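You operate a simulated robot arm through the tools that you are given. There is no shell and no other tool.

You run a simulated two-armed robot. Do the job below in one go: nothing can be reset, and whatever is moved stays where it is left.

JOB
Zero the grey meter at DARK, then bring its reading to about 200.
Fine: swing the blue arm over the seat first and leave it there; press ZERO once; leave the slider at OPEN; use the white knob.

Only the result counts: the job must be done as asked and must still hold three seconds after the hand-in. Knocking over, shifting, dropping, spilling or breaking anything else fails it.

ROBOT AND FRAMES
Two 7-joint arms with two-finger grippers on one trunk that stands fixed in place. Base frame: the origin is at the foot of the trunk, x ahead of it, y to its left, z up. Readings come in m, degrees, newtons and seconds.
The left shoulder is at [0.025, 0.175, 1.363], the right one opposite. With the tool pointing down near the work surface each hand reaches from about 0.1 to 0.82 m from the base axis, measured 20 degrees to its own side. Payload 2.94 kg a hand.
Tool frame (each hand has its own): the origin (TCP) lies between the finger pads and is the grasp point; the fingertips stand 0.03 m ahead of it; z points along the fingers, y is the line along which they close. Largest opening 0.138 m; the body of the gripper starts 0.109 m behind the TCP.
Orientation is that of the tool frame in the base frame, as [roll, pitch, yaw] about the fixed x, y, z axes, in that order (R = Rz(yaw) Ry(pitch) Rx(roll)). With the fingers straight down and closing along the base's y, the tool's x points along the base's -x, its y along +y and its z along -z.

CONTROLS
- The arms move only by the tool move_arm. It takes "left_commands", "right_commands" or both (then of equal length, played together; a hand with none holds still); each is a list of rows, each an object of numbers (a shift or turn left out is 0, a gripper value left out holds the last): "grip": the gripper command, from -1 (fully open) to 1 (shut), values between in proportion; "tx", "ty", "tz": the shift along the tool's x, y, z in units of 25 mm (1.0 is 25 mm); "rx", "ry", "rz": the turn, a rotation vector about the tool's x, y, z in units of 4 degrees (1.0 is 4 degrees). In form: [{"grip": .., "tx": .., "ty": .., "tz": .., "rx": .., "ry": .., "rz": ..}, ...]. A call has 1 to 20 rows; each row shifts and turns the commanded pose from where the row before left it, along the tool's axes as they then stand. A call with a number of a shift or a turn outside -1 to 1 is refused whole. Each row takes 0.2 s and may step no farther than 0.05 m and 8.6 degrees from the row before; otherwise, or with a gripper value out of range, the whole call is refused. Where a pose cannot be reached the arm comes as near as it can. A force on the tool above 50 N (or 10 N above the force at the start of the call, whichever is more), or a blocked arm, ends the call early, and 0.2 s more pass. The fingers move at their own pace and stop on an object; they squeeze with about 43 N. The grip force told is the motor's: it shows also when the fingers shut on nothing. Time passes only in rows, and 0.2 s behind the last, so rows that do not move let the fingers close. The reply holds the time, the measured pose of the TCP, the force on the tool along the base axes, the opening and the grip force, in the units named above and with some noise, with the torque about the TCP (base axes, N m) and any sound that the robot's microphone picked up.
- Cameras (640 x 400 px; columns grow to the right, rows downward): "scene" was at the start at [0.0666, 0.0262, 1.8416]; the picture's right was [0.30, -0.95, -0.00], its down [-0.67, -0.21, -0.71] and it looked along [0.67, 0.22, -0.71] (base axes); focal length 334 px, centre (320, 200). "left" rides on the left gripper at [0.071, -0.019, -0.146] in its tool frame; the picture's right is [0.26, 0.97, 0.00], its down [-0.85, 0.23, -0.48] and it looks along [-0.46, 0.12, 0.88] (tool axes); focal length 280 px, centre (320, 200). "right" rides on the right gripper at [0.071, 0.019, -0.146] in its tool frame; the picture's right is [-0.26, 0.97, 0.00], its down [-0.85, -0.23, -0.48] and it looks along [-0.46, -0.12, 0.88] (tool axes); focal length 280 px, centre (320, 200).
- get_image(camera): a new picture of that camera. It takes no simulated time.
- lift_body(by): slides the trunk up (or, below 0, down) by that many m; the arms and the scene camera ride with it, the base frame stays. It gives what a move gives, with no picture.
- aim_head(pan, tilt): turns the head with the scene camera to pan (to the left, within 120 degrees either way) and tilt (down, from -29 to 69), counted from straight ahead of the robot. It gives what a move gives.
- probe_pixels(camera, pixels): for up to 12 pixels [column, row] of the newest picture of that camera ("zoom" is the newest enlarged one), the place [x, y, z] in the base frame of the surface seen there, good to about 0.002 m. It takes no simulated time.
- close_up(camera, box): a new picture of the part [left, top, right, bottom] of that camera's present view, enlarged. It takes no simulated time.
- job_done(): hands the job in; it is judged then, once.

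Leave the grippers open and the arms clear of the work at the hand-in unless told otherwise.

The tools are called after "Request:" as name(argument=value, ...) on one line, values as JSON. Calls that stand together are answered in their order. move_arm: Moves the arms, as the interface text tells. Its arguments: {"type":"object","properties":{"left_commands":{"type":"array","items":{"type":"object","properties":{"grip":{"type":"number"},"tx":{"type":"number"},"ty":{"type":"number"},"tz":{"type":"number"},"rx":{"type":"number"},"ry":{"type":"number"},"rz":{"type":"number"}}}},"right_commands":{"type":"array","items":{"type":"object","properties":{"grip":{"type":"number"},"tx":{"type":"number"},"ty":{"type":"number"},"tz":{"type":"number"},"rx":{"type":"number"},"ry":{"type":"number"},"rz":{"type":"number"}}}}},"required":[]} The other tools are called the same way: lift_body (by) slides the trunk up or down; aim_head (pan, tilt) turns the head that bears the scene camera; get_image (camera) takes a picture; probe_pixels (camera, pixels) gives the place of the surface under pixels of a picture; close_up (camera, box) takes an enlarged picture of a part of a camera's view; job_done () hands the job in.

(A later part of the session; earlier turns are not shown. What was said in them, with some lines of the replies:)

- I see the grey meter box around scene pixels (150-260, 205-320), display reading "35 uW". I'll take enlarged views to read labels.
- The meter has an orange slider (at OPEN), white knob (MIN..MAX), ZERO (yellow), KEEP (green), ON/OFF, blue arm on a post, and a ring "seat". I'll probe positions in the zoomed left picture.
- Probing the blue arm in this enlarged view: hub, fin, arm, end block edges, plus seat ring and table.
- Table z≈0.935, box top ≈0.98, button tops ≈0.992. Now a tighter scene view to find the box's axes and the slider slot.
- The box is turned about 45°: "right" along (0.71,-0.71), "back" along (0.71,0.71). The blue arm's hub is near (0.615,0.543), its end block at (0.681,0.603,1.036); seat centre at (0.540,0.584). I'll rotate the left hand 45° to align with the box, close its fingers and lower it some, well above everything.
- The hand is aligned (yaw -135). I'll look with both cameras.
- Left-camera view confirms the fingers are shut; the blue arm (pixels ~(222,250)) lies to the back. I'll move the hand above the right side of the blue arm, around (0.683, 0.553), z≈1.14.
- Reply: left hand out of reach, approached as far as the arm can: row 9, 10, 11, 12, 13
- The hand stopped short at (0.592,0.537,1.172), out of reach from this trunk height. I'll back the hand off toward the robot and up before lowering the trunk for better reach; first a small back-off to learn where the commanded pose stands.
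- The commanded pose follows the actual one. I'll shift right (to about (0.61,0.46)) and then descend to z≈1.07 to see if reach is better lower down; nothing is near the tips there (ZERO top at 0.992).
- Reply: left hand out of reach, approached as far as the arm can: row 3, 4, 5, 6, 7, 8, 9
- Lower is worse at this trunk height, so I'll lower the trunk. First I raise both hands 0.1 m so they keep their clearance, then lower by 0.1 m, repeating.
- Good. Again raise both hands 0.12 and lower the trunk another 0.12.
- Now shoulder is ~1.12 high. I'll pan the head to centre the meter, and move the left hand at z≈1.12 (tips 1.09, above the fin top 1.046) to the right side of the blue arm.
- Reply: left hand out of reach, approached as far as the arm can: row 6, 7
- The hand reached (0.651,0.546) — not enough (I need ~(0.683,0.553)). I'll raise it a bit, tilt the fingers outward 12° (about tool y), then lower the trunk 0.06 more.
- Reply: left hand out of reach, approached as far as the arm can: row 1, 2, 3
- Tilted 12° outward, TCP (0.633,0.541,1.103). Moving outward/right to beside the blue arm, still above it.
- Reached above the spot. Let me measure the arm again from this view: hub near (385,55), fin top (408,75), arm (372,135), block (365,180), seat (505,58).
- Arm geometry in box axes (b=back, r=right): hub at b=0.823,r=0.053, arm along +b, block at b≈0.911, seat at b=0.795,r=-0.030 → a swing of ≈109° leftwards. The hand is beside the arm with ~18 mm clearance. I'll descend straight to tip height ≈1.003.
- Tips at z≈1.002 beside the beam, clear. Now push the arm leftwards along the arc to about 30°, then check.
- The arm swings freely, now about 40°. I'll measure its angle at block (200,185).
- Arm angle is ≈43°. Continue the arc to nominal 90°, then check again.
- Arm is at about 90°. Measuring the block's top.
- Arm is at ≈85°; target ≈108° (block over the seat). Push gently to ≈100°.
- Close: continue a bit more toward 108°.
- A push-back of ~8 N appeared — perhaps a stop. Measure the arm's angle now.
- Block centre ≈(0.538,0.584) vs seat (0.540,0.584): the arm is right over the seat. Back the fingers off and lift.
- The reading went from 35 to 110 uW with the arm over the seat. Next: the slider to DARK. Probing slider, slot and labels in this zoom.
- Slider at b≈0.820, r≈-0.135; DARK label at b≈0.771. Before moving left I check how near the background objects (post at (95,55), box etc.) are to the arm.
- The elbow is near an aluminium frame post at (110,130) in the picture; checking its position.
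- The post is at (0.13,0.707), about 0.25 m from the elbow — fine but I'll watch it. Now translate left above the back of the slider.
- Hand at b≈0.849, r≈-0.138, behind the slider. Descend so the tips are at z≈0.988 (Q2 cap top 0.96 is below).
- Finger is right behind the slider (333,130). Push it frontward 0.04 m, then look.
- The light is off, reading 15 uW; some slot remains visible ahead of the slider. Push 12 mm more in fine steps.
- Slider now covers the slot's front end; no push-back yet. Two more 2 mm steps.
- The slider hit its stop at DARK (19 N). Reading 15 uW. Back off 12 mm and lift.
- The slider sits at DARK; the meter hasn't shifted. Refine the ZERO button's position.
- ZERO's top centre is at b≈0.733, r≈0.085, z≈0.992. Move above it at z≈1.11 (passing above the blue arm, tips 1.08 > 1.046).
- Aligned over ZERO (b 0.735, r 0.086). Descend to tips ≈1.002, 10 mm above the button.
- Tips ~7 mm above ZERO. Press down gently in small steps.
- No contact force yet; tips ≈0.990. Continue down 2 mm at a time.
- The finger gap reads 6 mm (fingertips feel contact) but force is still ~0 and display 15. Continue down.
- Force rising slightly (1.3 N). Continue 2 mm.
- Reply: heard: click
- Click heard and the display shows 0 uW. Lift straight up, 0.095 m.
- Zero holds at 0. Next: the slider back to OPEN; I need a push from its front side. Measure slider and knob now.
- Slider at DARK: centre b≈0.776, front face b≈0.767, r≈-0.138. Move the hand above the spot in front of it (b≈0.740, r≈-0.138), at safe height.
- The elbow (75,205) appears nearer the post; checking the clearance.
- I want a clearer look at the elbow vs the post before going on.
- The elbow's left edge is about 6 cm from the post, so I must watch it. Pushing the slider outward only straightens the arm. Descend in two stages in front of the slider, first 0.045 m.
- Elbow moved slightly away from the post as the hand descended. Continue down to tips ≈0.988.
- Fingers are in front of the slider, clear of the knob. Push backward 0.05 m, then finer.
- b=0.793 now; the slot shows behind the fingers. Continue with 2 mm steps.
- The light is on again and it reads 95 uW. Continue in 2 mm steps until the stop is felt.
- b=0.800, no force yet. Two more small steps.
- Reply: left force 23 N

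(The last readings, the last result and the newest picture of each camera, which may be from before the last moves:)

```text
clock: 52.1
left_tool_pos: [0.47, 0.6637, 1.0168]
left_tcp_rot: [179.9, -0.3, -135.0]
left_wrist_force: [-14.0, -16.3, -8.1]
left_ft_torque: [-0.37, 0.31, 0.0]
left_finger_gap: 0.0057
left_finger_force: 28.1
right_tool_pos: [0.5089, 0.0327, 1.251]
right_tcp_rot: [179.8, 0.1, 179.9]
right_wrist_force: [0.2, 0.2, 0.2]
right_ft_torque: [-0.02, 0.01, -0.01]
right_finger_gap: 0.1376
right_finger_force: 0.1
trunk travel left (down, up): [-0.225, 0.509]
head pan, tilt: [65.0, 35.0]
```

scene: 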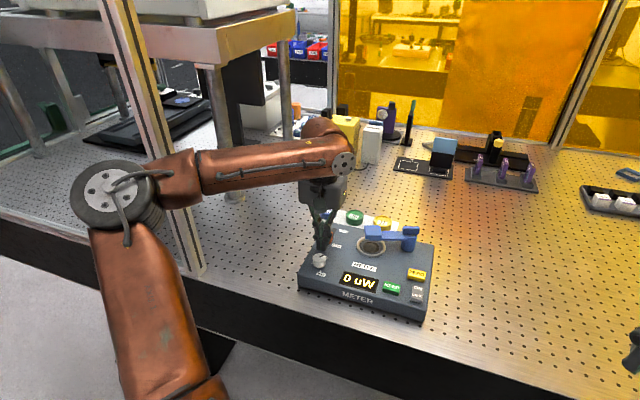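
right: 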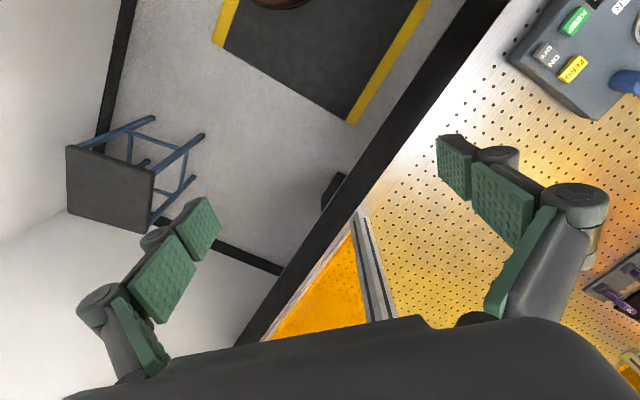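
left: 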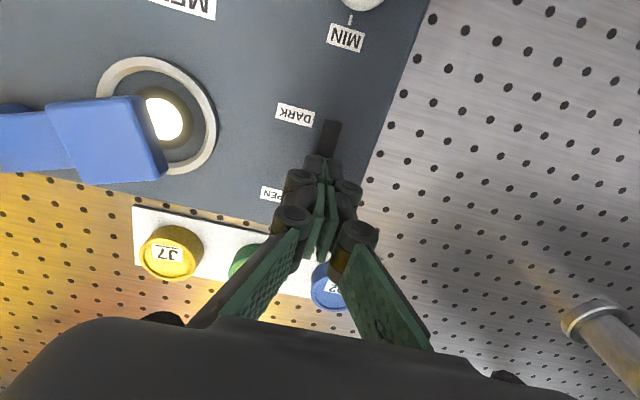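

The slider is firmly at the OPEN stop. Back off toward the front 10 mm and lift.

Request:
move_arm(left_commands=[{"tx": 0.2}, {"tx": 0.2}, {"tz": -0.76}, {"tz": -0.76}, {"tz": -0.76}, {"tz": -0.76}, {"tz": -0.76}])

Request:
get_image(camera="scene")

Request:
close_up(camera="scene", box=[280, 190, 450, 320])

```text
clock: 53.7
left_tool_pos: [0.4715, 0.6627, 1.0844]
left_tcp_rot: [179.7, -0.6, -134.3]
left_wrist_force: [0.8, -2.6, 8.9]
left_ft_torque: [0.25, 0.02, -0.01]
left_finger_gap: 0.0002
left_finger_force: 28.7
left hand out of reach, approached as far as the arm can: row 6, 7
right_tool_pos: [0.5127, 0.0372, 1.2483]
right_tcp_rot: [-179.9, -0.2, 180.0]
right_wrist_force: [1.1, 2.3, -2.1]
right_ft_torque: [-0.23, 0.17, 0.01]
right_finger_gap: 0.1382
right_finger_force: 0.1
trunk travel left (down, up): [-0.225, 0.509]
head pan, tilt: [65.0, 35.0]
```

```text
taken
```

scene: 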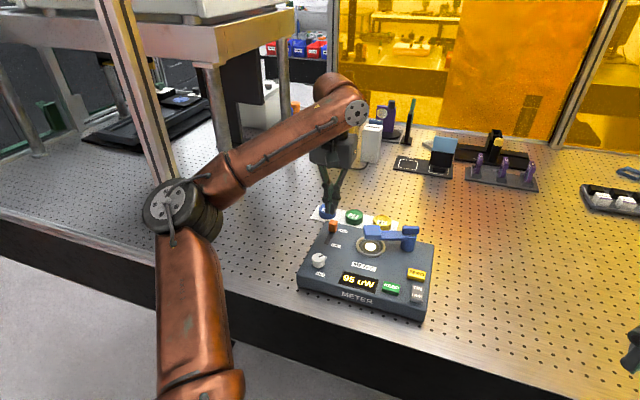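

```text
3.08 times, centred on (365, 255) of scene
```

zoom: 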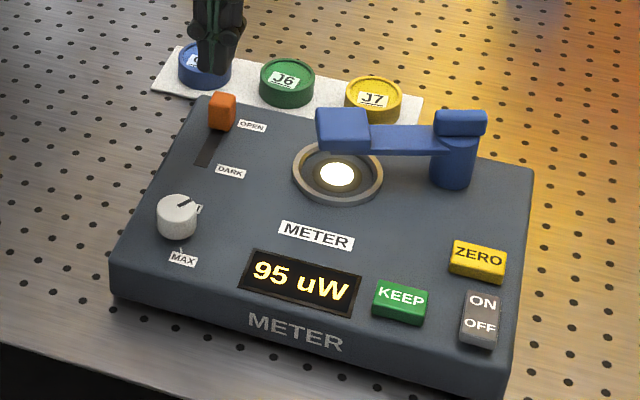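

The last two rows reported "out of reach" and odd forces; let the arm settle and inspect the elbow vs the post.

Request:
move_arm(left_commands=[{}, {}])

Request:
get_image(camera="scene")

Request:
close_up(camera="scene", box=[90, 100, 290, 290])

```text
clock: 54.3
left_tool_pos: [0.4682, 0.6597, 1.0921]
left_tcp_rot: [-179.9, 0.1, -134.6]
left_wrist_force: [-0.4, -0.2, -0.8]
left_ft_torque: [0.05, -0.02, 0.02]
left_finger_gap: 0.0002
left_finger_force: 28.4
right_tool_pos: [0.5093, 0.033, 1.2519]
right_tcp_rot: [179.9, 0.0, -179.9]
right_wrist_force: [-0.2, 0.8, 0.3]
right_ft_torque: [0.04, -0.04, 0.01]
right_finger_gap: 0.1382
right_finger_force: 0.0
trunk travel left (down, up): [-0.225, 0.509]
head pan, tilt: [65.0, 35.0]
```

```text
taken
```

scene: 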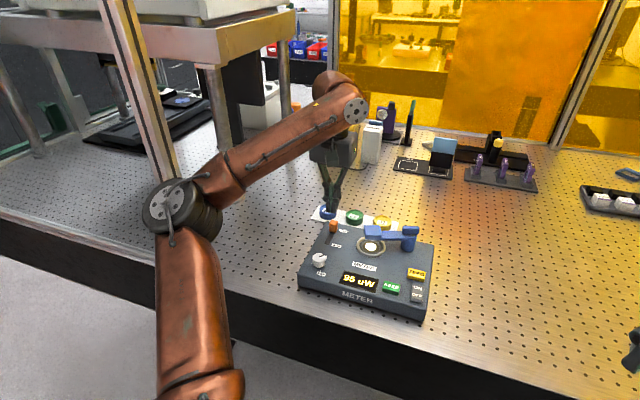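

```text
2.11 times, centred on (190, 195) of scene
```

zoom: 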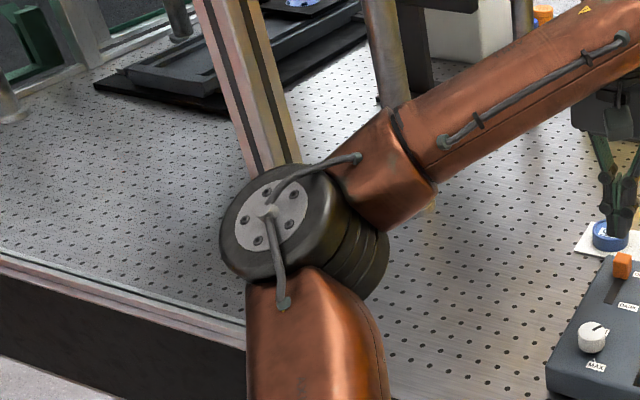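

Request:
probe_pixels(camera="zoom", pixels=[[270, 205], [245, 230], [295, 215], [275, 260], [350, 230], [375, 270], [255, 130], [285, 160], [320, 300], [385, 200], [210, 60]])

```text
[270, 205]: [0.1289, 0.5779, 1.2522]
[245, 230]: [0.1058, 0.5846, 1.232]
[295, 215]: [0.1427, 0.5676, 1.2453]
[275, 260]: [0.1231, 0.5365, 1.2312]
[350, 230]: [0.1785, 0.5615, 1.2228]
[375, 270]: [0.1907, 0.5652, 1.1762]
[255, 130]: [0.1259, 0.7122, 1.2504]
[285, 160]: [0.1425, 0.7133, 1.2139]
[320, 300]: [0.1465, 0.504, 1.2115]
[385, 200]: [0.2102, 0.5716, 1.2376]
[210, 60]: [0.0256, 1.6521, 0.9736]
```

The elbow changed posture but isn't touching anything (~5 cm to the post). Now inspect the knob closely for the pointer and MIN/MAX ticks.

Request:
close_up(camera="scene", box=[300, 240, 340, 285])

Request:
get_image(camera="left")

```text
8.89 times, centred on (320, 262) of scene
```

zoom: 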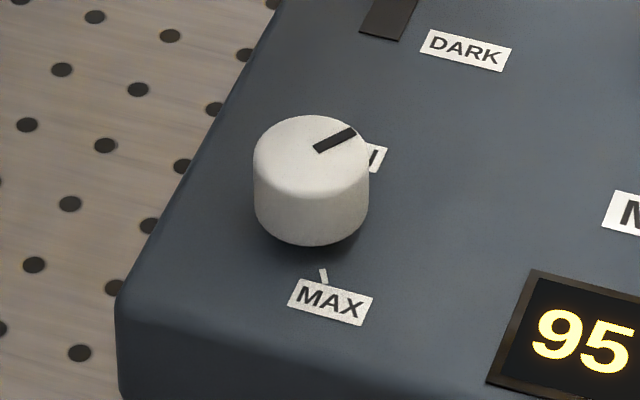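

```text
taken
```

left: 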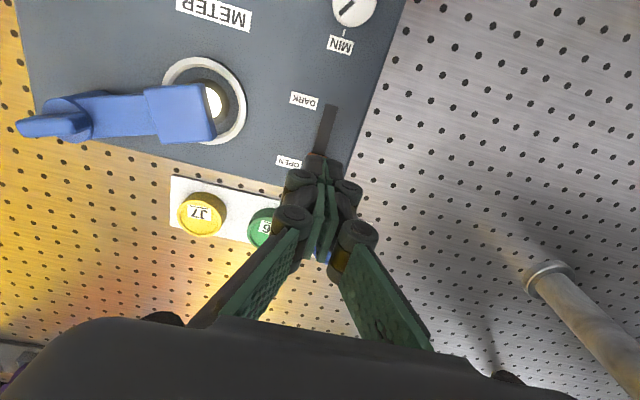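

Request:
probe_pixels(camera="zoom", pixels=[[310, 155], [262, 150], [362, 155], [308, 122], [310, 188], [317, 150], [352, 131], [323, 275], [378, 158], [330, 302], [308, 240], [466, 50]])

```text
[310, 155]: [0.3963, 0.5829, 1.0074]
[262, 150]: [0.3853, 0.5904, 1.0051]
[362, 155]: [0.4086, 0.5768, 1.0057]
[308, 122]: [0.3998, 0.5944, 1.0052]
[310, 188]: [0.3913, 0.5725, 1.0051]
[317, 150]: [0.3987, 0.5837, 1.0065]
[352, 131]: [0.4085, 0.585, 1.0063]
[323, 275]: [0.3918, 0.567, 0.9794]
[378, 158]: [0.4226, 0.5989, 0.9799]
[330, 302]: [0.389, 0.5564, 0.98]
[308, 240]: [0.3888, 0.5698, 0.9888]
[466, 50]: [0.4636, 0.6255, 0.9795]
```

Request:
probe_pixels(camera="left", pixels=[[340, 45], [344, 32], [354, 8], [347, 10], [330, 45], [350, 45]])

```text
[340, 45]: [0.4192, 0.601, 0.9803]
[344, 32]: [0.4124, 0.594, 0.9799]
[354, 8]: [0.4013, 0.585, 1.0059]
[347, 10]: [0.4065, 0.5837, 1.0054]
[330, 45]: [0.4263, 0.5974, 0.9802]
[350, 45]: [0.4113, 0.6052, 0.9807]
```

Knob centre ≈(0.396,0.5835), top 1.006, radius ≈14 mm. Pointer ≈38° clockwise of "back"; MIN ≈10°, MAX ≈150° clockwise. So I'll turn clockwise. First move halfway towards the knob at this height and watch the elbow.

Request:
move_arm(left_commands=[{"tx": 0.5}, {"tx": 0.5}, {"tx": 0.5}])

Request:
get_image(camera="scene")

```text
clock: 55.1
left_tool_pos: [0.4427, 0.6324, 1.0921]
left_tcp_rot: [-179.9, 0.0, -135.0]
left_wrist_force: [-0.1, 0.1, 0.8]
left_ft_torque: [-0.02, 0.0, 0.0]
left_finger_gap: 0.0
left_finger_force: 28.4
right_tool_pos: [0.5092, 0.033, 1.2514]
right_tcp_rot: [179.9, 0.0, 179.9]
right_wrist_force: [-0.3, 1.4, -0.6]
right_ft_torque: [0.01, -0.03, -0.03]
right_finger_gap: 0.138
right_finger_force: 0.1
trunk travel left (down, up): [-0.225, 0.509]
head pan, tilt: [65.0, 35.0]
```

```text
taken
```

scene: 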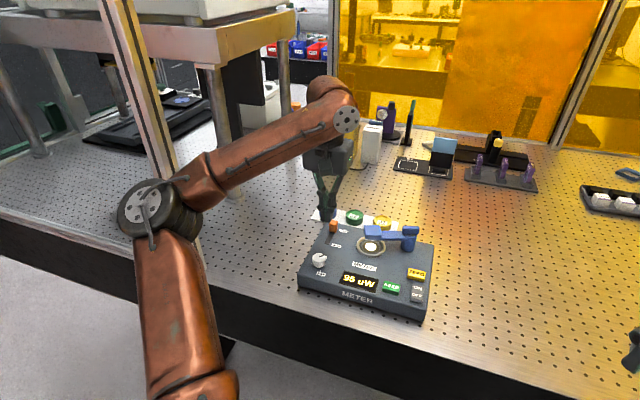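

Request:
probe_pixels(camera="scene", pixels=[[140, 208], [130, 215], [150, 215], [145, 235], [180, 215], [195, 225], [165, 190], [190, 240]])

```text
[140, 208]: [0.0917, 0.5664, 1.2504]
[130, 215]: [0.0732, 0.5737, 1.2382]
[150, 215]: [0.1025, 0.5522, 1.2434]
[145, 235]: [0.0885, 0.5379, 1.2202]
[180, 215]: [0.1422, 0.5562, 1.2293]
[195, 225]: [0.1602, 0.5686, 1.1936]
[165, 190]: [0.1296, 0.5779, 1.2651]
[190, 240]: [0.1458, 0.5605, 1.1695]
```

The elbow is only a few cm from the post, and lowering the hand relative to the shoulder moves it away. So: lower the hand 5 cm here (nothing tall below), raise the trunk 5 cm, and check.

Request:
move_arm(left_commands=[{"tz": 0.5}, {"tz": 0.5}, {"tz": 0.5}, {"tz": 0.5}])

Request:
lift_body(by=0.05)

Request:
get_image(camera="scene")

```text
clock: 56.1
left_tool_pos: [0.4432, 0.6351, 1.0413]
left_tcp_rot: [180.0, 0.0, -135.0]
left_wrist_force: [0.9, -0.1, 0.0]
left_ft_torque: [-0.01, -0.01, 0.0]
left_finger_gap: 0.0002
left_finger_force: 28.2
right_tool_pos: [0.5091, 0.0335, 1.2508]
right_tcp_rot: [179.9, 0.1, -179.9]
right_wrist_force: [-0.2, 0.3, -0.6]
right_ft_torque: [0.01, 0.02, -0.03]
right_finger_gap: 0.1382
right_finger_force: 0.1
trunk travel left (down, up): [-0.225, 0.509]
head pan, tilt: [65.0, 35.0]
```

```text
clock: 57.0
left_tool_pos: [0.4443, 0.6351, 1.0901]
left_tcp_rot: [179.9, -0.2, -135.0]
left_wrist_force: [0.2, 0.6, -0.3]
left_ft_torque: [0.02, 0.05, -0.01]
left_finger_gap: 0.0001
left_finger_force: 28.1
right_tool_pos: [0.5098, 0.0341, 1.3004]
right_tcp_rot: [179.8, -0.1, -180.0]
right_wrist_force: [0.1, -0.3, 0.6]
right_ft_torque: [-0.01, 0.03, -0.02]
right_finger_gap: 0.1381
right_finger_force: 0.0
trunk travel left (down, up): [-0.275, 0.459]
head pan, tilt: [65.0, 35.0]
```

```text
taken
```

scene: 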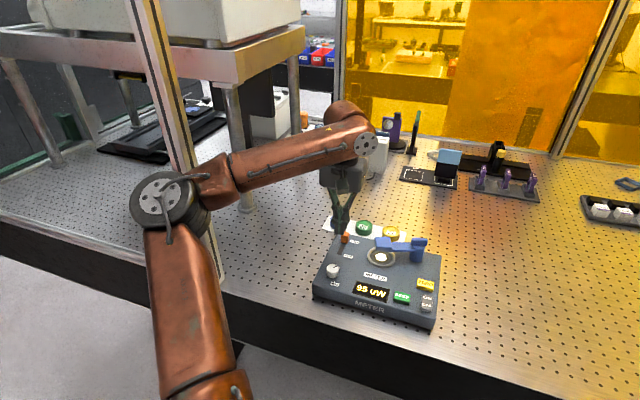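

Repeat once more.

Request:
move_arm(left_commands=[{"tz": 0.5}, {"tz": 0.5}, {"tz": 0.5}, {"tz": 0.5}])

Request:
lift_body(by=0.05)

Request:
get_image(camera="scene")

```text
clock: 58.0
left_tool_pos: [0.4432, 0.6346, 1.0411]
left_tcp_rot: [-180.0, -0.1, -135.0]
left_wrist_force: [0.5, 0.1, 0.5]
left_ft_torque: [0.02, 0.03, -0.02]
left_finger_gap: 0.0
left_finger_force: 28.7
right_tool_pos: [0.5101, 0.0337, 1.3015]
right_tcp_rot: [180.0, 0.0, 180.0]
right_wrist_force: [-0.2, -0.4, 0.3]
right_ft_torque: [0.0, -0.01, 0.0]
right_finger_gap: 0.1383
right_finger_force: 0.0
trunk travel left (down, up): [-0.275, 0.459]
head pan, tilt: [65.0, 35.0]
```

```text
clock: 58.9
left_tool_pos: [0.443, 0.6346, 1.09]
left_tcp_rot: [180.0, -0.1, -135.0]
left_wrist_force: [0.5, -0.8, -0.3]
left_ft_torque: [0.01, 0.05, -0.04]
left_finger_gap: 0.0
left_finger_force: 28.1
right_tool_pos: [0.5104, 0.0338, 1.3499]
right_tcp_rot: [179.8, -0.1, -180.0]
right_wrist_force: [0.5, -0.1, -1.2]
right_ft_torque: [-0.01, 0.04, 0.03]
right_finger_gap: 0.1379
right_finger_force: 0.0
trunk travel left (down, up): [-0.325, 0.409]
head pan, tilt: [65.0, 35.0]
```

```text
taken
```

scene: 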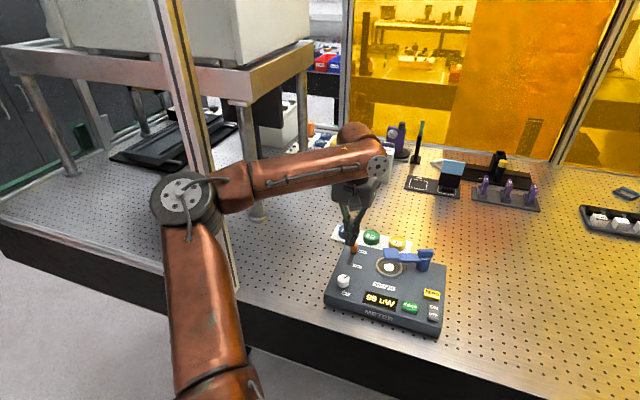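

Request:
probe_pixels(camera="scene", pixels=[[170, 195], [188, 195], [178, 210], [205, 212], [215, 205], [212, 222], [195, 110], [225, 260], [240, 190], [375, 165]])

```text
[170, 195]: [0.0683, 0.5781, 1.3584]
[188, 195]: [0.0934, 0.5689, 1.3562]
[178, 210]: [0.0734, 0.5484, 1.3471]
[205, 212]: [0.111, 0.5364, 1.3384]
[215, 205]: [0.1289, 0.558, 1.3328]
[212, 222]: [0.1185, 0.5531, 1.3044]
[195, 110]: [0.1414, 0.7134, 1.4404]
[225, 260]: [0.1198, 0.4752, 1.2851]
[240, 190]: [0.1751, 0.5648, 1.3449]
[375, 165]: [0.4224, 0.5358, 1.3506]
```

Clearance is ~4 cm and moving toward the knob takes the elbow away from the post (toward -x). Move half-way to the knob, check.

Request:
move_arm(left_commands=[{"tx": 0.46, "ty": -0.021}, {"tx": 0.46, "ty": -0.021}, {"tx": 0.46, "ty": -0.021}])

Request:
get_image(camera="scene")

```text
clock: 59.7
left_tool_pos: [0.4187, 0.6087, 1.0913]
left_tcp_rot: [180.0, 0.0, -135.0]
left_wrist_force: [0.5, -0.1, -0.1]
left_ft_torque: [0.02, -0.02, 0.01]
left_finger_gap: 0.0001
left_finger_force: 28.0
right_tool_pos: [0.5089, 0.0328, 1.352]
right_tcp_rot: [179.9, 0.0, 179.9]
right_wrist_force: [-0.3, -0.9, 0.6]
right_ft_torque: [0.05, -0.03, -0.05]
right_finger_gap: 0.1379
right_finger_force: 0.0
trunk travel left (down, up): [-0.325, 0.409]
head pan, tilt: [65.0, 35.0]
```

```text
taken
```

scene: 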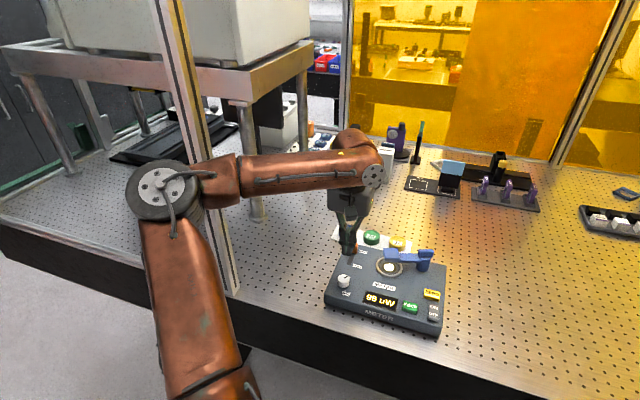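

Request:
probe_pixels(camera="scene", pixels=[[148, 185], [168, 185], [155, 203], [185, 205], [195, 195], [190, 215]])

Request:
move_arm(left_commands=[{"tx": 0.46, "ty": -0.021}, {"tx": 0.46, "ty": -0.021}, {"tx": 0.46, "ty": -0.021}])

Request:
get_image(camera="scene")

Request:
get_image(camera="left")

```text
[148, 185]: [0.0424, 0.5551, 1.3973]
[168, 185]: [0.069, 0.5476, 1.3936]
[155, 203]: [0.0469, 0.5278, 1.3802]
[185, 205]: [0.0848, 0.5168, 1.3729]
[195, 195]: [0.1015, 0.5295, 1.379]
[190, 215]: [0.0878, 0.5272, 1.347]
```

```text
clock: 60.5
left_tool_pos: [0.3963, 0.5828, 1.0913]
left_tcp_rot: [-180.0, 0.0, -135.1]
left_wrist_force: [-0.3, 0.2, -0.6]
left_ft_torque: [0.0, -0.05, 0.02]
left_finger_gap: 0.0001
left_finger_force: 28.3
right_tool_pos: [0.5082, 0.0339, 1.3518]
right_tcp_rot: [179.9, 0.0, 179.9]
right_wrist_force: [-0.2, -0.3, -0.1]
right_ft_torque: [0.04, 0.01, 0.03]
right_finger_gap: 0.1379
right_finger_force: 0.1
trunk travel left (down, up): [-0.325, 0.409]
head pan, tilt: [65.0, 35.0]
```

```text
taken
```

scene: 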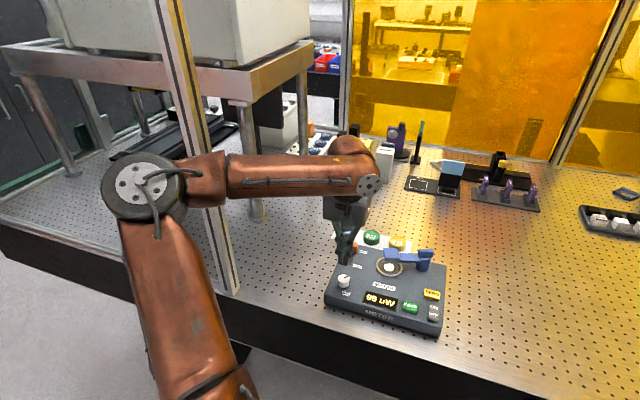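

```text
taken
```

left: 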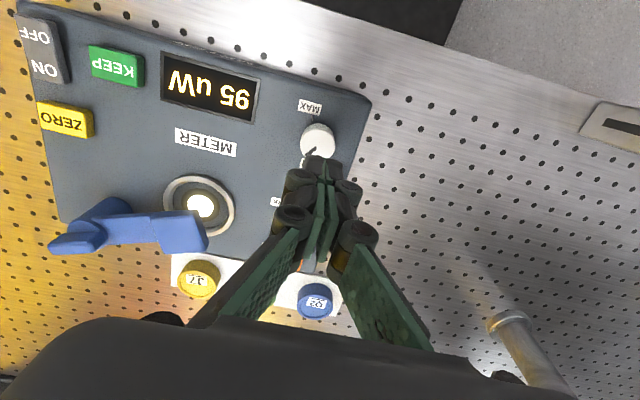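

Now right above the knob; elbow is well away from the post. The left camera also shows the display (95 uW at (212,92)). Open the fingers to ~59 mm and descend to just above the knob.

Request:
move_arm(left_commands=[{"grip": 0.15}, {"grip": 0.15}, {"grip": 0.15}, {"grip": 0.15, "tz": 0.5}, {"grip": 0.15, "tz": 0.5}, {"grip": 0.15, "tz": 0.5}])

Request:
close_up(camera="scene", box=[310, 200, 390, 310])

Request:
get_image(camera="left")

```text
clock: 61.9
left_tool_pos: [0.3966, 0.584, 1.0523]
left_tcp_rot: [180.0, -0.1, -135.0]
left_wrist_force: [0.0, 0.3, 1.1]
left_ft_torque: [-0.03, -0.02, -0.02]
left_finger_gap: 0.0586
left_finger_force: 0.0
right_tool_pos: [0.51, 0.0343, 1.3517]
right_tcp_rot: [180.0, -0.1, -180.0]
right_wrist_force: [0.5, 0.5, 0.9]
right_ft_torque: [-0.02, 0.0, 0.0]
right_finger_gap: 0.1378
right_finger_force: 0.0
trunk travel left (down, up): [-0.325, 0.409]
head pan, tilt: [65.0, 35.0]
```

```text
3.64 times, centred on (350, 255) of scene
```

zoom: 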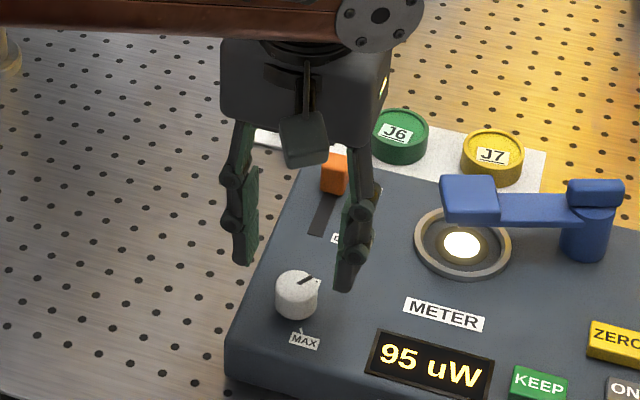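

```text
taken
```

left: 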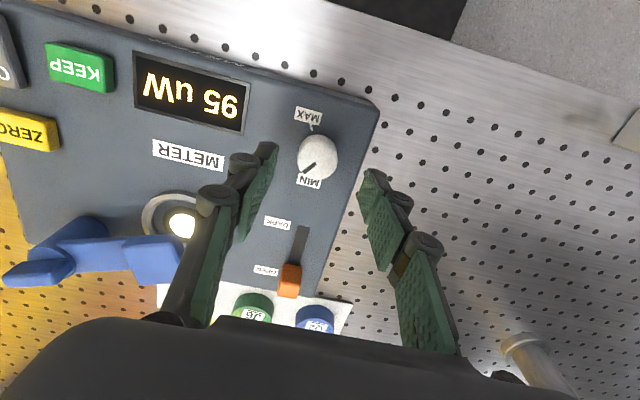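

The knob (317,157) is centred between the fingertips (~268 and ~370). Descend 36 mm so the pads surround it (tips ≈0.986).

Request:
move_arm(left_commands=[{"grip": 0.15, "tz": 0.5}, {"grip": 0.15, "tz": 0.5}, {"grip": 0.15, "tz": 0.44}])

Request:
close_up(camera="scene", box=[310, 200, 390, 310])

Request:
get_image(camera="left")

```text
clock: 62.7
left_tool_pos: [0.397, 0.585, 1.0169]
left_tcp_rot: [-180.0, 0.1, -135.0]
left_wrist_force: [0.0, -0.7, 0.0]
left_ft_torque: [-0.01, -0.02, -0.02]
left_finger_gap: 0.0585
left_finger_force: 0.0
right_tool_pos: [0.5094, 0.0332, 1.3516]
right_tcp_rot: [179.9, 0.1, -179.9]
right_wrist_force: [-0.9, -0.4, 0.4]
right_ft_torque: [0.0, 0.02, 0.0]
right_finger_gap: 0.1382
right_finger_force: 0.0
trunk travel left (down, up): [-0.325, 0.409]
head pan, tilt: [65.0, 35.0]
```

```text
3.64 times, centred on (350, 255) of scene
```

zoom: 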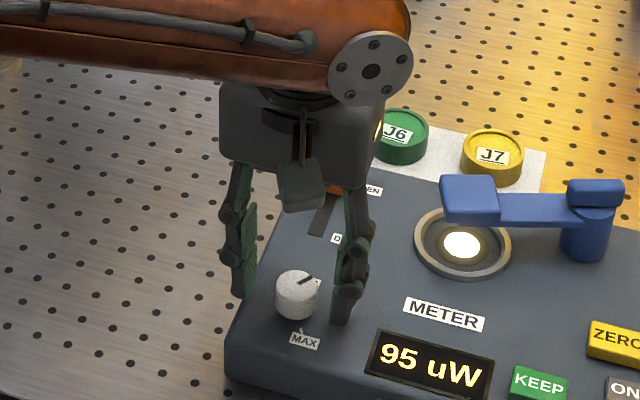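

```text
taken
```

left: 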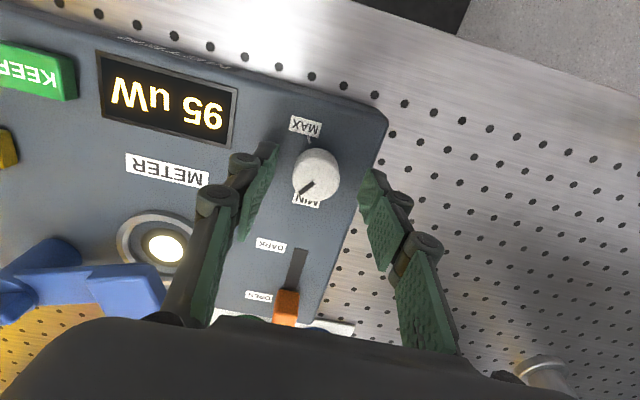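

Aligned (TCP b=0.694, r=-0.133 vs knob 0.693, -0.132). Close the fingers gently onto the knob.

Request:
move_arm(left_commands=[{"grip": 0.55}, {"grip": 0.55}, {"grip": 0.6}, {"grip": 0.65}, {"grip": 0.65}])

Request:
get_image(camera="left")

```text
clock: 63.9
left_tool_pos: [0.3978, 0.5831, 1.0185]
left_tcp_rot: [-180.0, -0.1, -135.1]
left_wrist_force: [7.0, -8.1, -3.4]
left_ft_torque: [-0.16, -0.21, 0.01]
left_finger_gap: 0.0312
left_finger_force: 5.8
right_tool_pos: [0.5107, 0.0326, 1.3508]
right_tcp_rot: [179.9, -0.1, -180.0]
right_wrist_force: [-0.1, -0.5, -0.4]
right_ft_torque: [0.03, -0.03, -0.02]
right_finger_gap: 0.1378
right_finger_force: 0.0
trunk travel left (down, up): [-0.325, 0.409]
head pan, tilt: [65.0, 35.0]
```

```text
taken
```

left: 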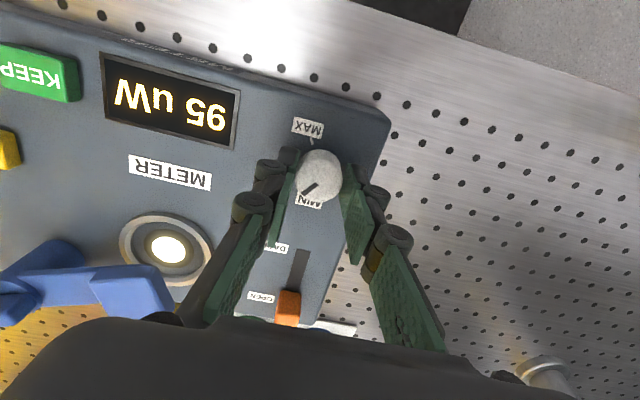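

Gripped at 31 mm gap with a ~11 N sideways load toward +r; shift the hand 1.25 mm toward +r to centre.

Request:
move_arm(left_commands=[{"ty": -0.05}, {}])

```text
clock: 64.5
left_tool_pos: [0.3982, 0.5818, 1.0181]
left_tcp_rot: [-179.9, 0.0, -134.9]
left_wrist_force: [6.1, -6.4, -3.2]
left_ft_torque: [-0.15, -0.15, -0.02]
left_finger_gap: 0.0306
left_finger_force: 4.7
right_tool_pos: [0.5113, 0.0328, 1.3508]
right_tcp_rot: [179.9, -0.1, 180.0]
right_wrist_force: [-0.2, 1.2, -0.9]
right_ft_torque: [-0.01, 0.03, 0.01]
right_finger_gap: 0.1381
right_finger_force: 0.0
trunk travel left (down, up): [-0.325, 0.409]
head pan, tilt: [65.0, 35.0]
```

Still ~9 N; shift another 2 mm toward +r.

Request:
move_arm(left_commands=[{"ty": -0.08}, {}])

Request:
close_up(camera="left", box=[220, 90, 420, 260])

```text
clock: 65.1
left_tool_pos: [0.3989, 0.5817, 1.0173]
left_tcp_rot: [179.9, -0.1, -135.0]
left_wrist_force: [3.8, 0.0, -2.4]
left_ft_torque: [0.01, 0.05, 0.02]
left_finger_gap: 0.0293
left_finger_force: 34.9
right_tool_pos: [0.5095, 0.0343, 1.3501]
right_tcp_rot: [179.9, -0.1, -180.0]
right_wrist_force: [-0.6, -0.2, 0.6]
right_ft_torque: [0.01, -0.02, 0.02]
right_finger_gap: 0.1383
right_finger_force: 0.0
trunk travel left (down, up): [-0.325, 0.409]
head pan, tilt: [65.0, 35.0]
```

```text
2.35 times, centred on (320, 175) of left
```

zoom: 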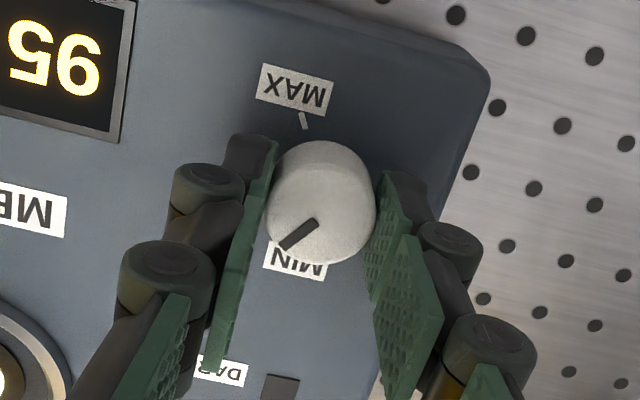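

Now both fingers hold the knob (35 N, little side load). Turn clockwise 8° and read the display.

Request:
move_arm(left_commands=[{"rz": 0.8}, {"rz": 0.8}, {}])

Request:
get_image(camera="left")

Request:
close_up(camera="scene", box=[310, 200, 450, 340])

```text
clock: 65.9
left_tool_pos: [0.398, 0.5816, 1.0188]
left_tcp_rot: [179.9, -0.1, -141.4]
left_wrist_force: [1.3, 1.9, 1.1]
left_ft_torque: [0.09, 0.07, -0.01]
left_finger_gap: 0.0291
left_finger_force: 44.9
right_tool_pos: [0.5105, 0.033, 1.3516]
right_tcp_rot: [179.9, 0.0, -179.9]
right_wrist_force: [-0.2, -0.2, -0.7]
right_ft_torque: [0.01, 0.0, -0.02]
right_finger_gap: 0.1381
right_finger_force: 0.0
trunk travel left (down, up): [-0.325, 0.409]
head pan, tilt: [65.0, 35.0]
```

```text
taken
```

left: 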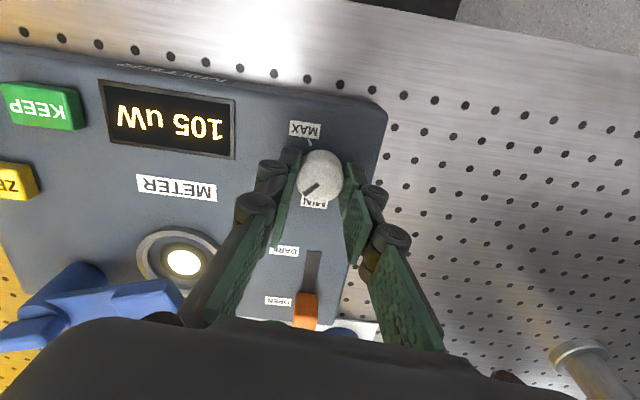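

```text
2.86 times, centred on (380, 270) of scene
```

zoom: 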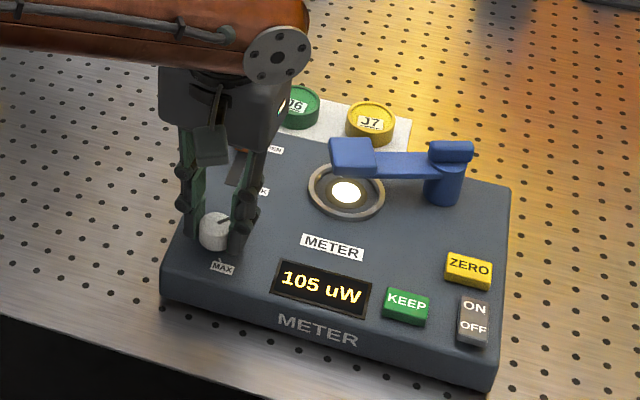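

95→105 uW for 6.4°. Clockwise is right. Turn 24° more.

Request:
move_arm(left_commands=[{"rz": 0.8}, {"rz": 0.8}, {"rz": 0.8}, {"rz": 0.8}, {"rz": 0.8}, {"rz": 0.8}, {}])

Request:
close_up(camera="scene", box=[310, 200, 450, 340])

Request:
get_image(camera="left")

```text
clock: 67.5
left_tool_pos: [0.399, 0.5816, 1.0176]
left_tcp_rot: [180.0, 0.0, -160.5]
left_wrist_force: [-2.2, 7.6, 5.1]
left_ft_torque: [0.23, 0.14, 0.02]
left_finger_gap: 0.0291
left_finger_force: 45.0
right_tool_pos: [0.5085, 0.0354, 1.3504]
right_tcp_rot: [179.9, 0.1, -179.9]
right_wrist_force: [-0.8, 0.5, -0.2]
right_ft_torque: [0.01, 0.02, 0.0]
right_finger_gap: 0.138
right_finger_force: 0.1
trunk travel left (down, up): [-0.325, 0.409]
head pan, tilt: [65.0, 35.0]
```

```text
2.86 times, centred on (380, 270) of scene
```

zoom: 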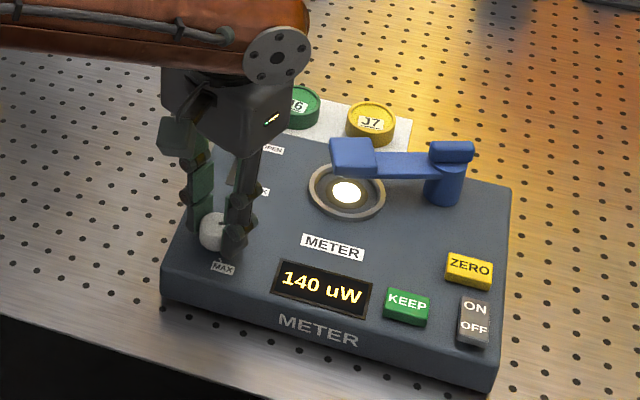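

```text
taken
```

left: 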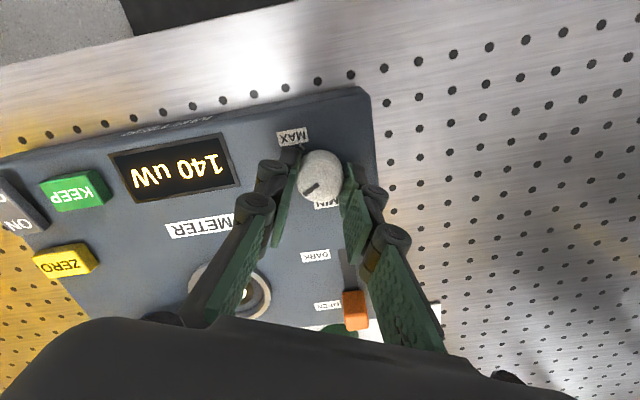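

25.5° total gives 140 uW (~1.8 uW/deg). Turn 20° more, with a 1 mm shift to relieve the side load.

Request:
move_arm(left_commands=[{"ty": 0.04}, {"rz": 0.8}, {"rz": 0.8}, {"rz": 0.8}, {"rz": 0.8}, {"rz": 0.8}, {"rz": 0.8}, {}])

Request:
close_up(camera="scene", box=[310, 200, 450, 340])

Request:
get_image(camera="left")

```text
clock: 69.3
left_tool_pos: [0.3981, 0.5818, 1.0181]
left_tcp_rot: [-180.0, 0.0, -179.9]
left_wrist_force: [2.1, 2.9, 6.0]
left_ft_torque: [0.04, -0.18, -0.02]
left_finger_gap: 0.0292
left_finger_force: 44.7
right_tool_pos: [0.5098, 0.0335, 1.3518]
right_tcp_rot: [179.9, 0.0, 180.0]
right_wrist_force: [-0.1, -0.5, 0.6]
right_ft_torque: [-0.02, 0.01, -0.02]
right_finger_gap: 0.1382
right_finger_force: 0.1
trunk travel left (down, up): [-0.325, 0.409]
head pan, tilt: [65.0, 35.0]
```

```text
2.86 times, centred on (380, 270) of scene
```

zoom: 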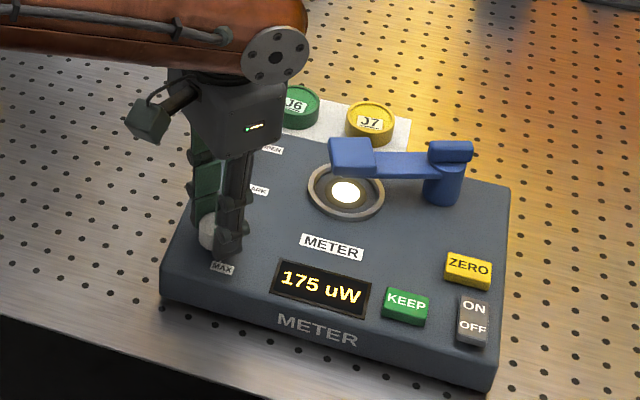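

```text
taken
```

left: 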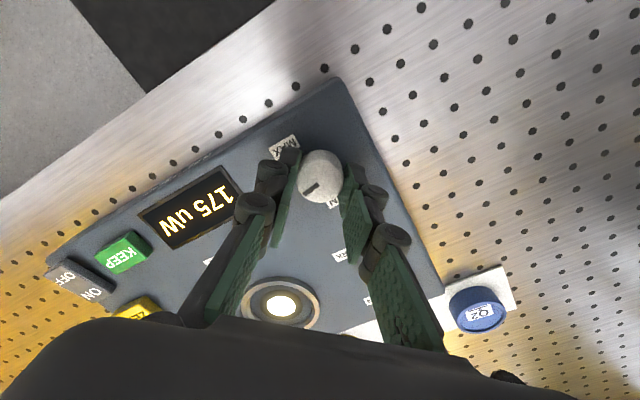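

175 uW at 45°. Turn 13.5° more.

Request:
move_arm(left_commands=[{"rz": 0.8}, {"rz": 0.8}, {"rz": 0.8}, {"rz": 0.8}, {"rz": 0.2}, {}])

Request:
close_up(camera="scene", box=[310, 200, 450, 340])

```text
clock: 70.7
left_tool_pos: [0.398, 0.582, 1.0185]
left_tcp_rot: [180.0, 0.1, 166.4]
left_wrist_force: [1.2, -0.1, 3.6]
left_ft_torque: [0.04, 0.08, 0.01]
left_finger_gap: 0.029
left_finger_force: 45.0
right_tool_pos: [0.5086, 0.0326, 1.3503]
right_tcp_rot: [179.8, 0.0, -180.0]
right_wrist_force: [-0.8, -0.5, 1.1]
right_ft_torque: [-0.02, -0.02, 0.0]
right_finger_gap: 0.1378
right_finger_force: 0.0
trunk travel left (down, up): [-0.325, 0.409]
head pan, tilt: [65.0, 35.0]
```

```text
2.86 times, centred on (380, 270) of scene
```

zoom: 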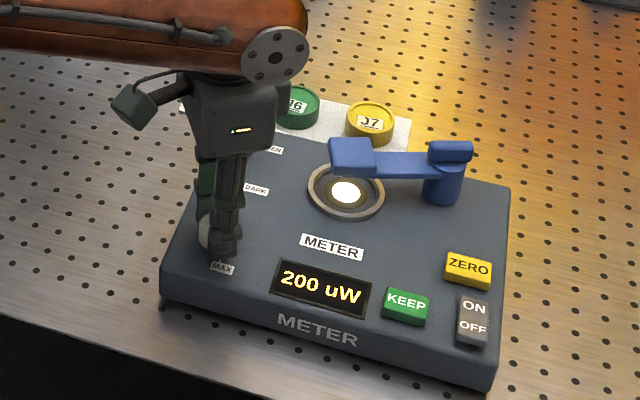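

It reads 200 uW. Open the fingers to release the knob, without moving.

Request:
move_arm(left_commands=[{"grip": 0.4}, {"grip": 0.2}, {"grip": 0.15}, {"grip": 0.15}])

Request:
close_up(camera="scene", box=[310, 200, 450, 340])

Request:
get_image(camera="left")

```text
clock: 71.7
left_tool_pos: [0.3979, 0.5832, 1.0182]
left_tcp_rot: [180.0, 0.1, 166.6]
left_wrist_force: [0.1, -0.5, 0.4]
left_ft_torque: [0.01, 0.02, 0.01]
left_finger_gap: 0.0587
left_finger_force: 0.0
right_tool_pos: [0.5093, 0.0334, 1.3506]
right_tcp_rot: [179.9, 0.0, -180.0]
right_wrist_force: [-0.3, 0.0, -0.3]
right_ft_torque: [0.01, -0.03, -0.04]
right_finger_gap: 0.1381
right_finger_force: 0.1
trunk travel left (down, up): [-0.325, 0.409]
head pan, tilt: [65.0, 35.0]
```

```text
2.86 times, centred on (380, 270) of scene
```

zoom: 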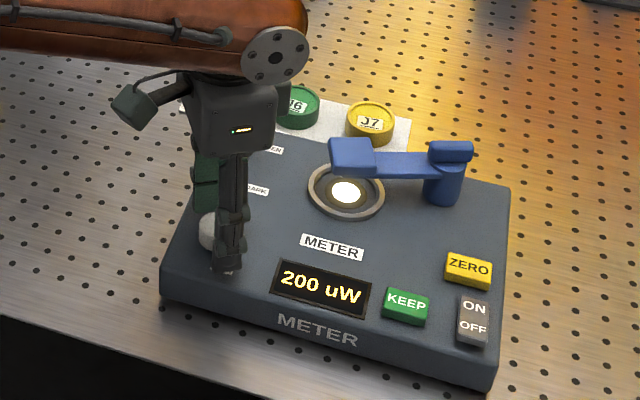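

```text
taken
```

left: 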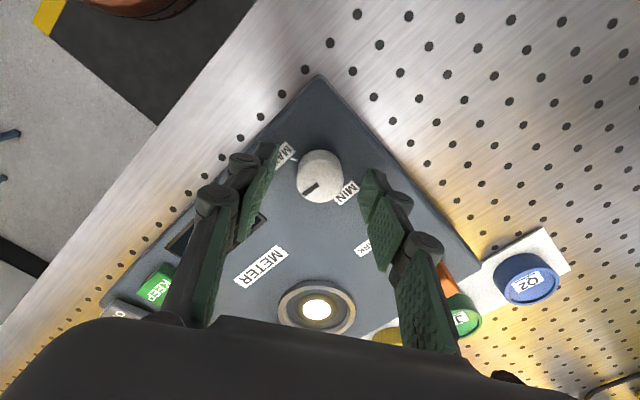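

Released, still 200 uW. Lift straight up.

Request:
move_arm(left_commands=[{"tz": -0.6}, {"tz": -0.6}, {"tz": -0.6}, {"tz": -0.6}, {"tz": -0.6}])

Request:
get_image(camera="scene")

Request:
get_image(camera="left")

```text
clock: 72.9
left_tool_pos: [0.3986, 0.5815, 1.0921]
left_tcp_rot: [-180.0, 0.0, 166.5]
left_wrist_force: [-0.2, 0.1, -0.2]
left_ft_torque: [0.01, 0.02, -0.02]
left_finger_gap: 0.0586
left_finger_force: 0.1
right_tool_pos: [0.5086, 0.0343, 1.3516]
right_tcp_rot: [179.8, -0.1, 180.0]
right_wrist_force: [0.2, 0.1, 0.2]
right_ft_torque: [-0.02, -0.01, 0.0]
right_finger_gap: 0.1379
right_finger_force: 0.0
trunk travel left (down, up): [-0.325, 0.409]
head pan, tilt: [65.0, 35.0]
```

```text
taken
```

scene: 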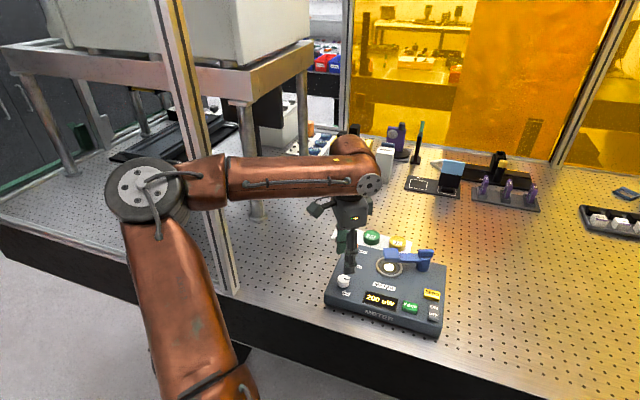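

```text
taken
```

left: 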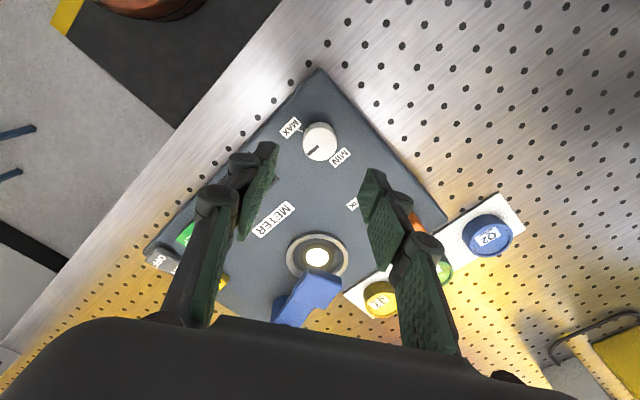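

Reading stays 200 uW. Raise the trunk 0.15 m so both hands rise straight up, then move the left hand aside toward the robot's middle and open the gripper.

Request:
lift_body(by=0.15)

Request:
move_arm(left_commands=[{"grip": 0.0, "tx": -0.2, "ty": -0.8}, {"grip": -0.5, "tx": -0.2, "ty": -0.8}, {"grip": -1, "tx": -0.2, "ty": -0.8}, {"grip": -1, "tx": -0.2, "ty": -0.8}, {"grip": -1, "tx": -0.2, "ty": -0.8}, {"grip": -1}])

Request:
get_image(camera="scene")

```text
clock: 74.7
left_tool_pos: [0.3992, 0.5824, 1.2431]
left_tcp_rot: [-179.9, 0.0, 166.6]
left_wrist_force: [0.1, -0.4, -0.7]
left_ft_torque: [0.03, -0.01, -0.01]
left_finger_gap: 0.0585
left_finger_force: 0.0
right_tool_pos: [0.5105, 0.0334, 1.5011]
right_tcp_rot: [179.8, 0.0, 180.0]
right_wrist_force: [-0.2, 0.3, 0.5]
right_ft_torque: [-0.02, 0.03, -0.01]
right_finger_gap: 0.138
right_finger_force: 0.0
trunk travel left (down, up): [-0.475, 0.259]
head pan, tilt: [65.0, 35.0]
```

```text
clock: 76.1
left_tool_pos: [0.4001, 0.4796, 1.245]
left_tcp_rot: [180.0, 0.0, 166.5]
left_wrist_force: [0.3, -0.1, 0.7]
left_ft_torque: [0.02, -0.02, -0.03]
left_finger_gap: 0.1379
left_finger_force: 0.0
right_tool_pos: [0.5099, 0.0342, 1.5016]
right_tcp_rot: [-180.0, -0.1, -180.0]
right_wrist_force: [-0.6, -1.1, 1.3]
right_ft_torque: [-0.03, 0.02, -0.02]
right_finger_gap: 0.1379
right_finger_force: 0.0
trunk travel left (down, up): [-0.475, 0.259]
head pan, tilt: [65.0, 35.0]
```

```text
taken
```

scene: 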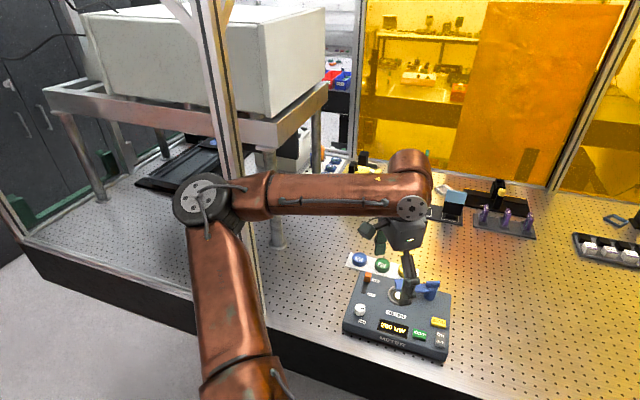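

Hands are clear. Final check of the meter in an enlarged view.

Request:
close_up(camera="scene", box=[325, 235, 465, 365])

Request:
get_image(camera="left")

```text
3.08 times, centred on (395, 300) of scene
```

zoom: 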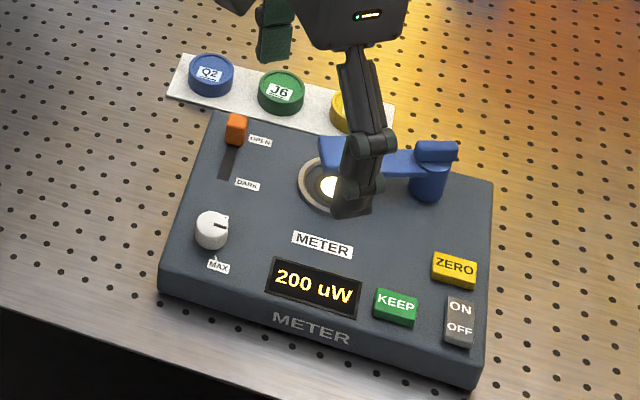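

```text
taken
```

left: 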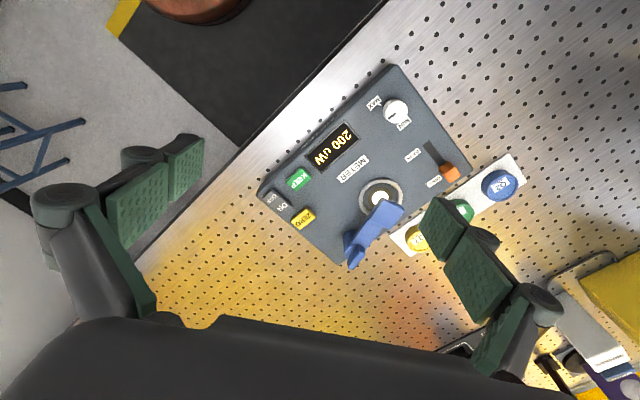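

Display 200 uW, slider at OPEN. Confirm the arm's block, seat, and meter positions numerically.

Request:
probe_pixels(camera="left", pixels=[[385, 214], [379, 199], [303, 220], [450, 174], [499, 185], [416, 239], [395, 112], [355, 245]])

Request:
probe_pixels(camera="zoom", pixels=[[455, 265], [336, 150], [328, 185], [236, 125], [436, 155], [210, 72], [280, 90], [160, 290]])

```text
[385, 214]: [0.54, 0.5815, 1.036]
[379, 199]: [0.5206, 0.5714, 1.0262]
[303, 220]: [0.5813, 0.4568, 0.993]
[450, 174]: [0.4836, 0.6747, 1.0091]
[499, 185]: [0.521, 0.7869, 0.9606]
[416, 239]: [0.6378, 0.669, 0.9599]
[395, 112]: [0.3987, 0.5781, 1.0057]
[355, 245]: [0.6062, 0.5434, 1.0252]
```

```text
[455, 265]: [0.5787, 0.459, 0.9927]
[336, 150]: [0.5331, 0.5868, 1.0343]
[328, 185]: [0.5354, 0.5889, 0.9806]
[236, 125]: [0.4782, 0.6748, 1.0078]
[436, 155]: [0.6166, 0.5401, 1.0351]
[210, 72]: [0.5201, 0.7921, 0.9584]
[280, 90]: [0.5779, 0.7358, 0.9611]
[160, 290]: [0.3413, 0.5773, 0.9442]
```

Everything is in place: the block sits over the seat at (0.540,0.582), the slider is at OPEN (0.484,0.675), and the display reads 200 uW. The meter and caps have not moved. The hands are open and clear, so I'm handing the job in.

Request:
job_done()

```text
The job is handed in.
```

The meter was zeroed at DARK and read 200 uW when I handed the job in. The hand-in was accepted, but I got no pass or fail result back.

- **Blue arm:** I swung it over the seat first and left it there, within a few millimetres of the seat's centre.
- **Zero:** I pushed the slider to DARK, where the meter read 15 uW, then pressed ZERO once. It clicked and the display went to 0.
- **Slider:** I pushed it back to its stop at OPEN and left it there; the reading was then 95 uW.
- **White knob:** I turned it clockwise about 58 degrees, and the display held at 200 uW after I let go.

In the last check, the meter and the coloured caps were still where they started. Both grippers are open and clear of the work.

While I was lifting the left hand away from the slider, its elbow shifted posture. It came within a few centimetres of the frame post. I saw no sign that it touched anything, and I raised the trunk to keep it clear for the rest of the job.
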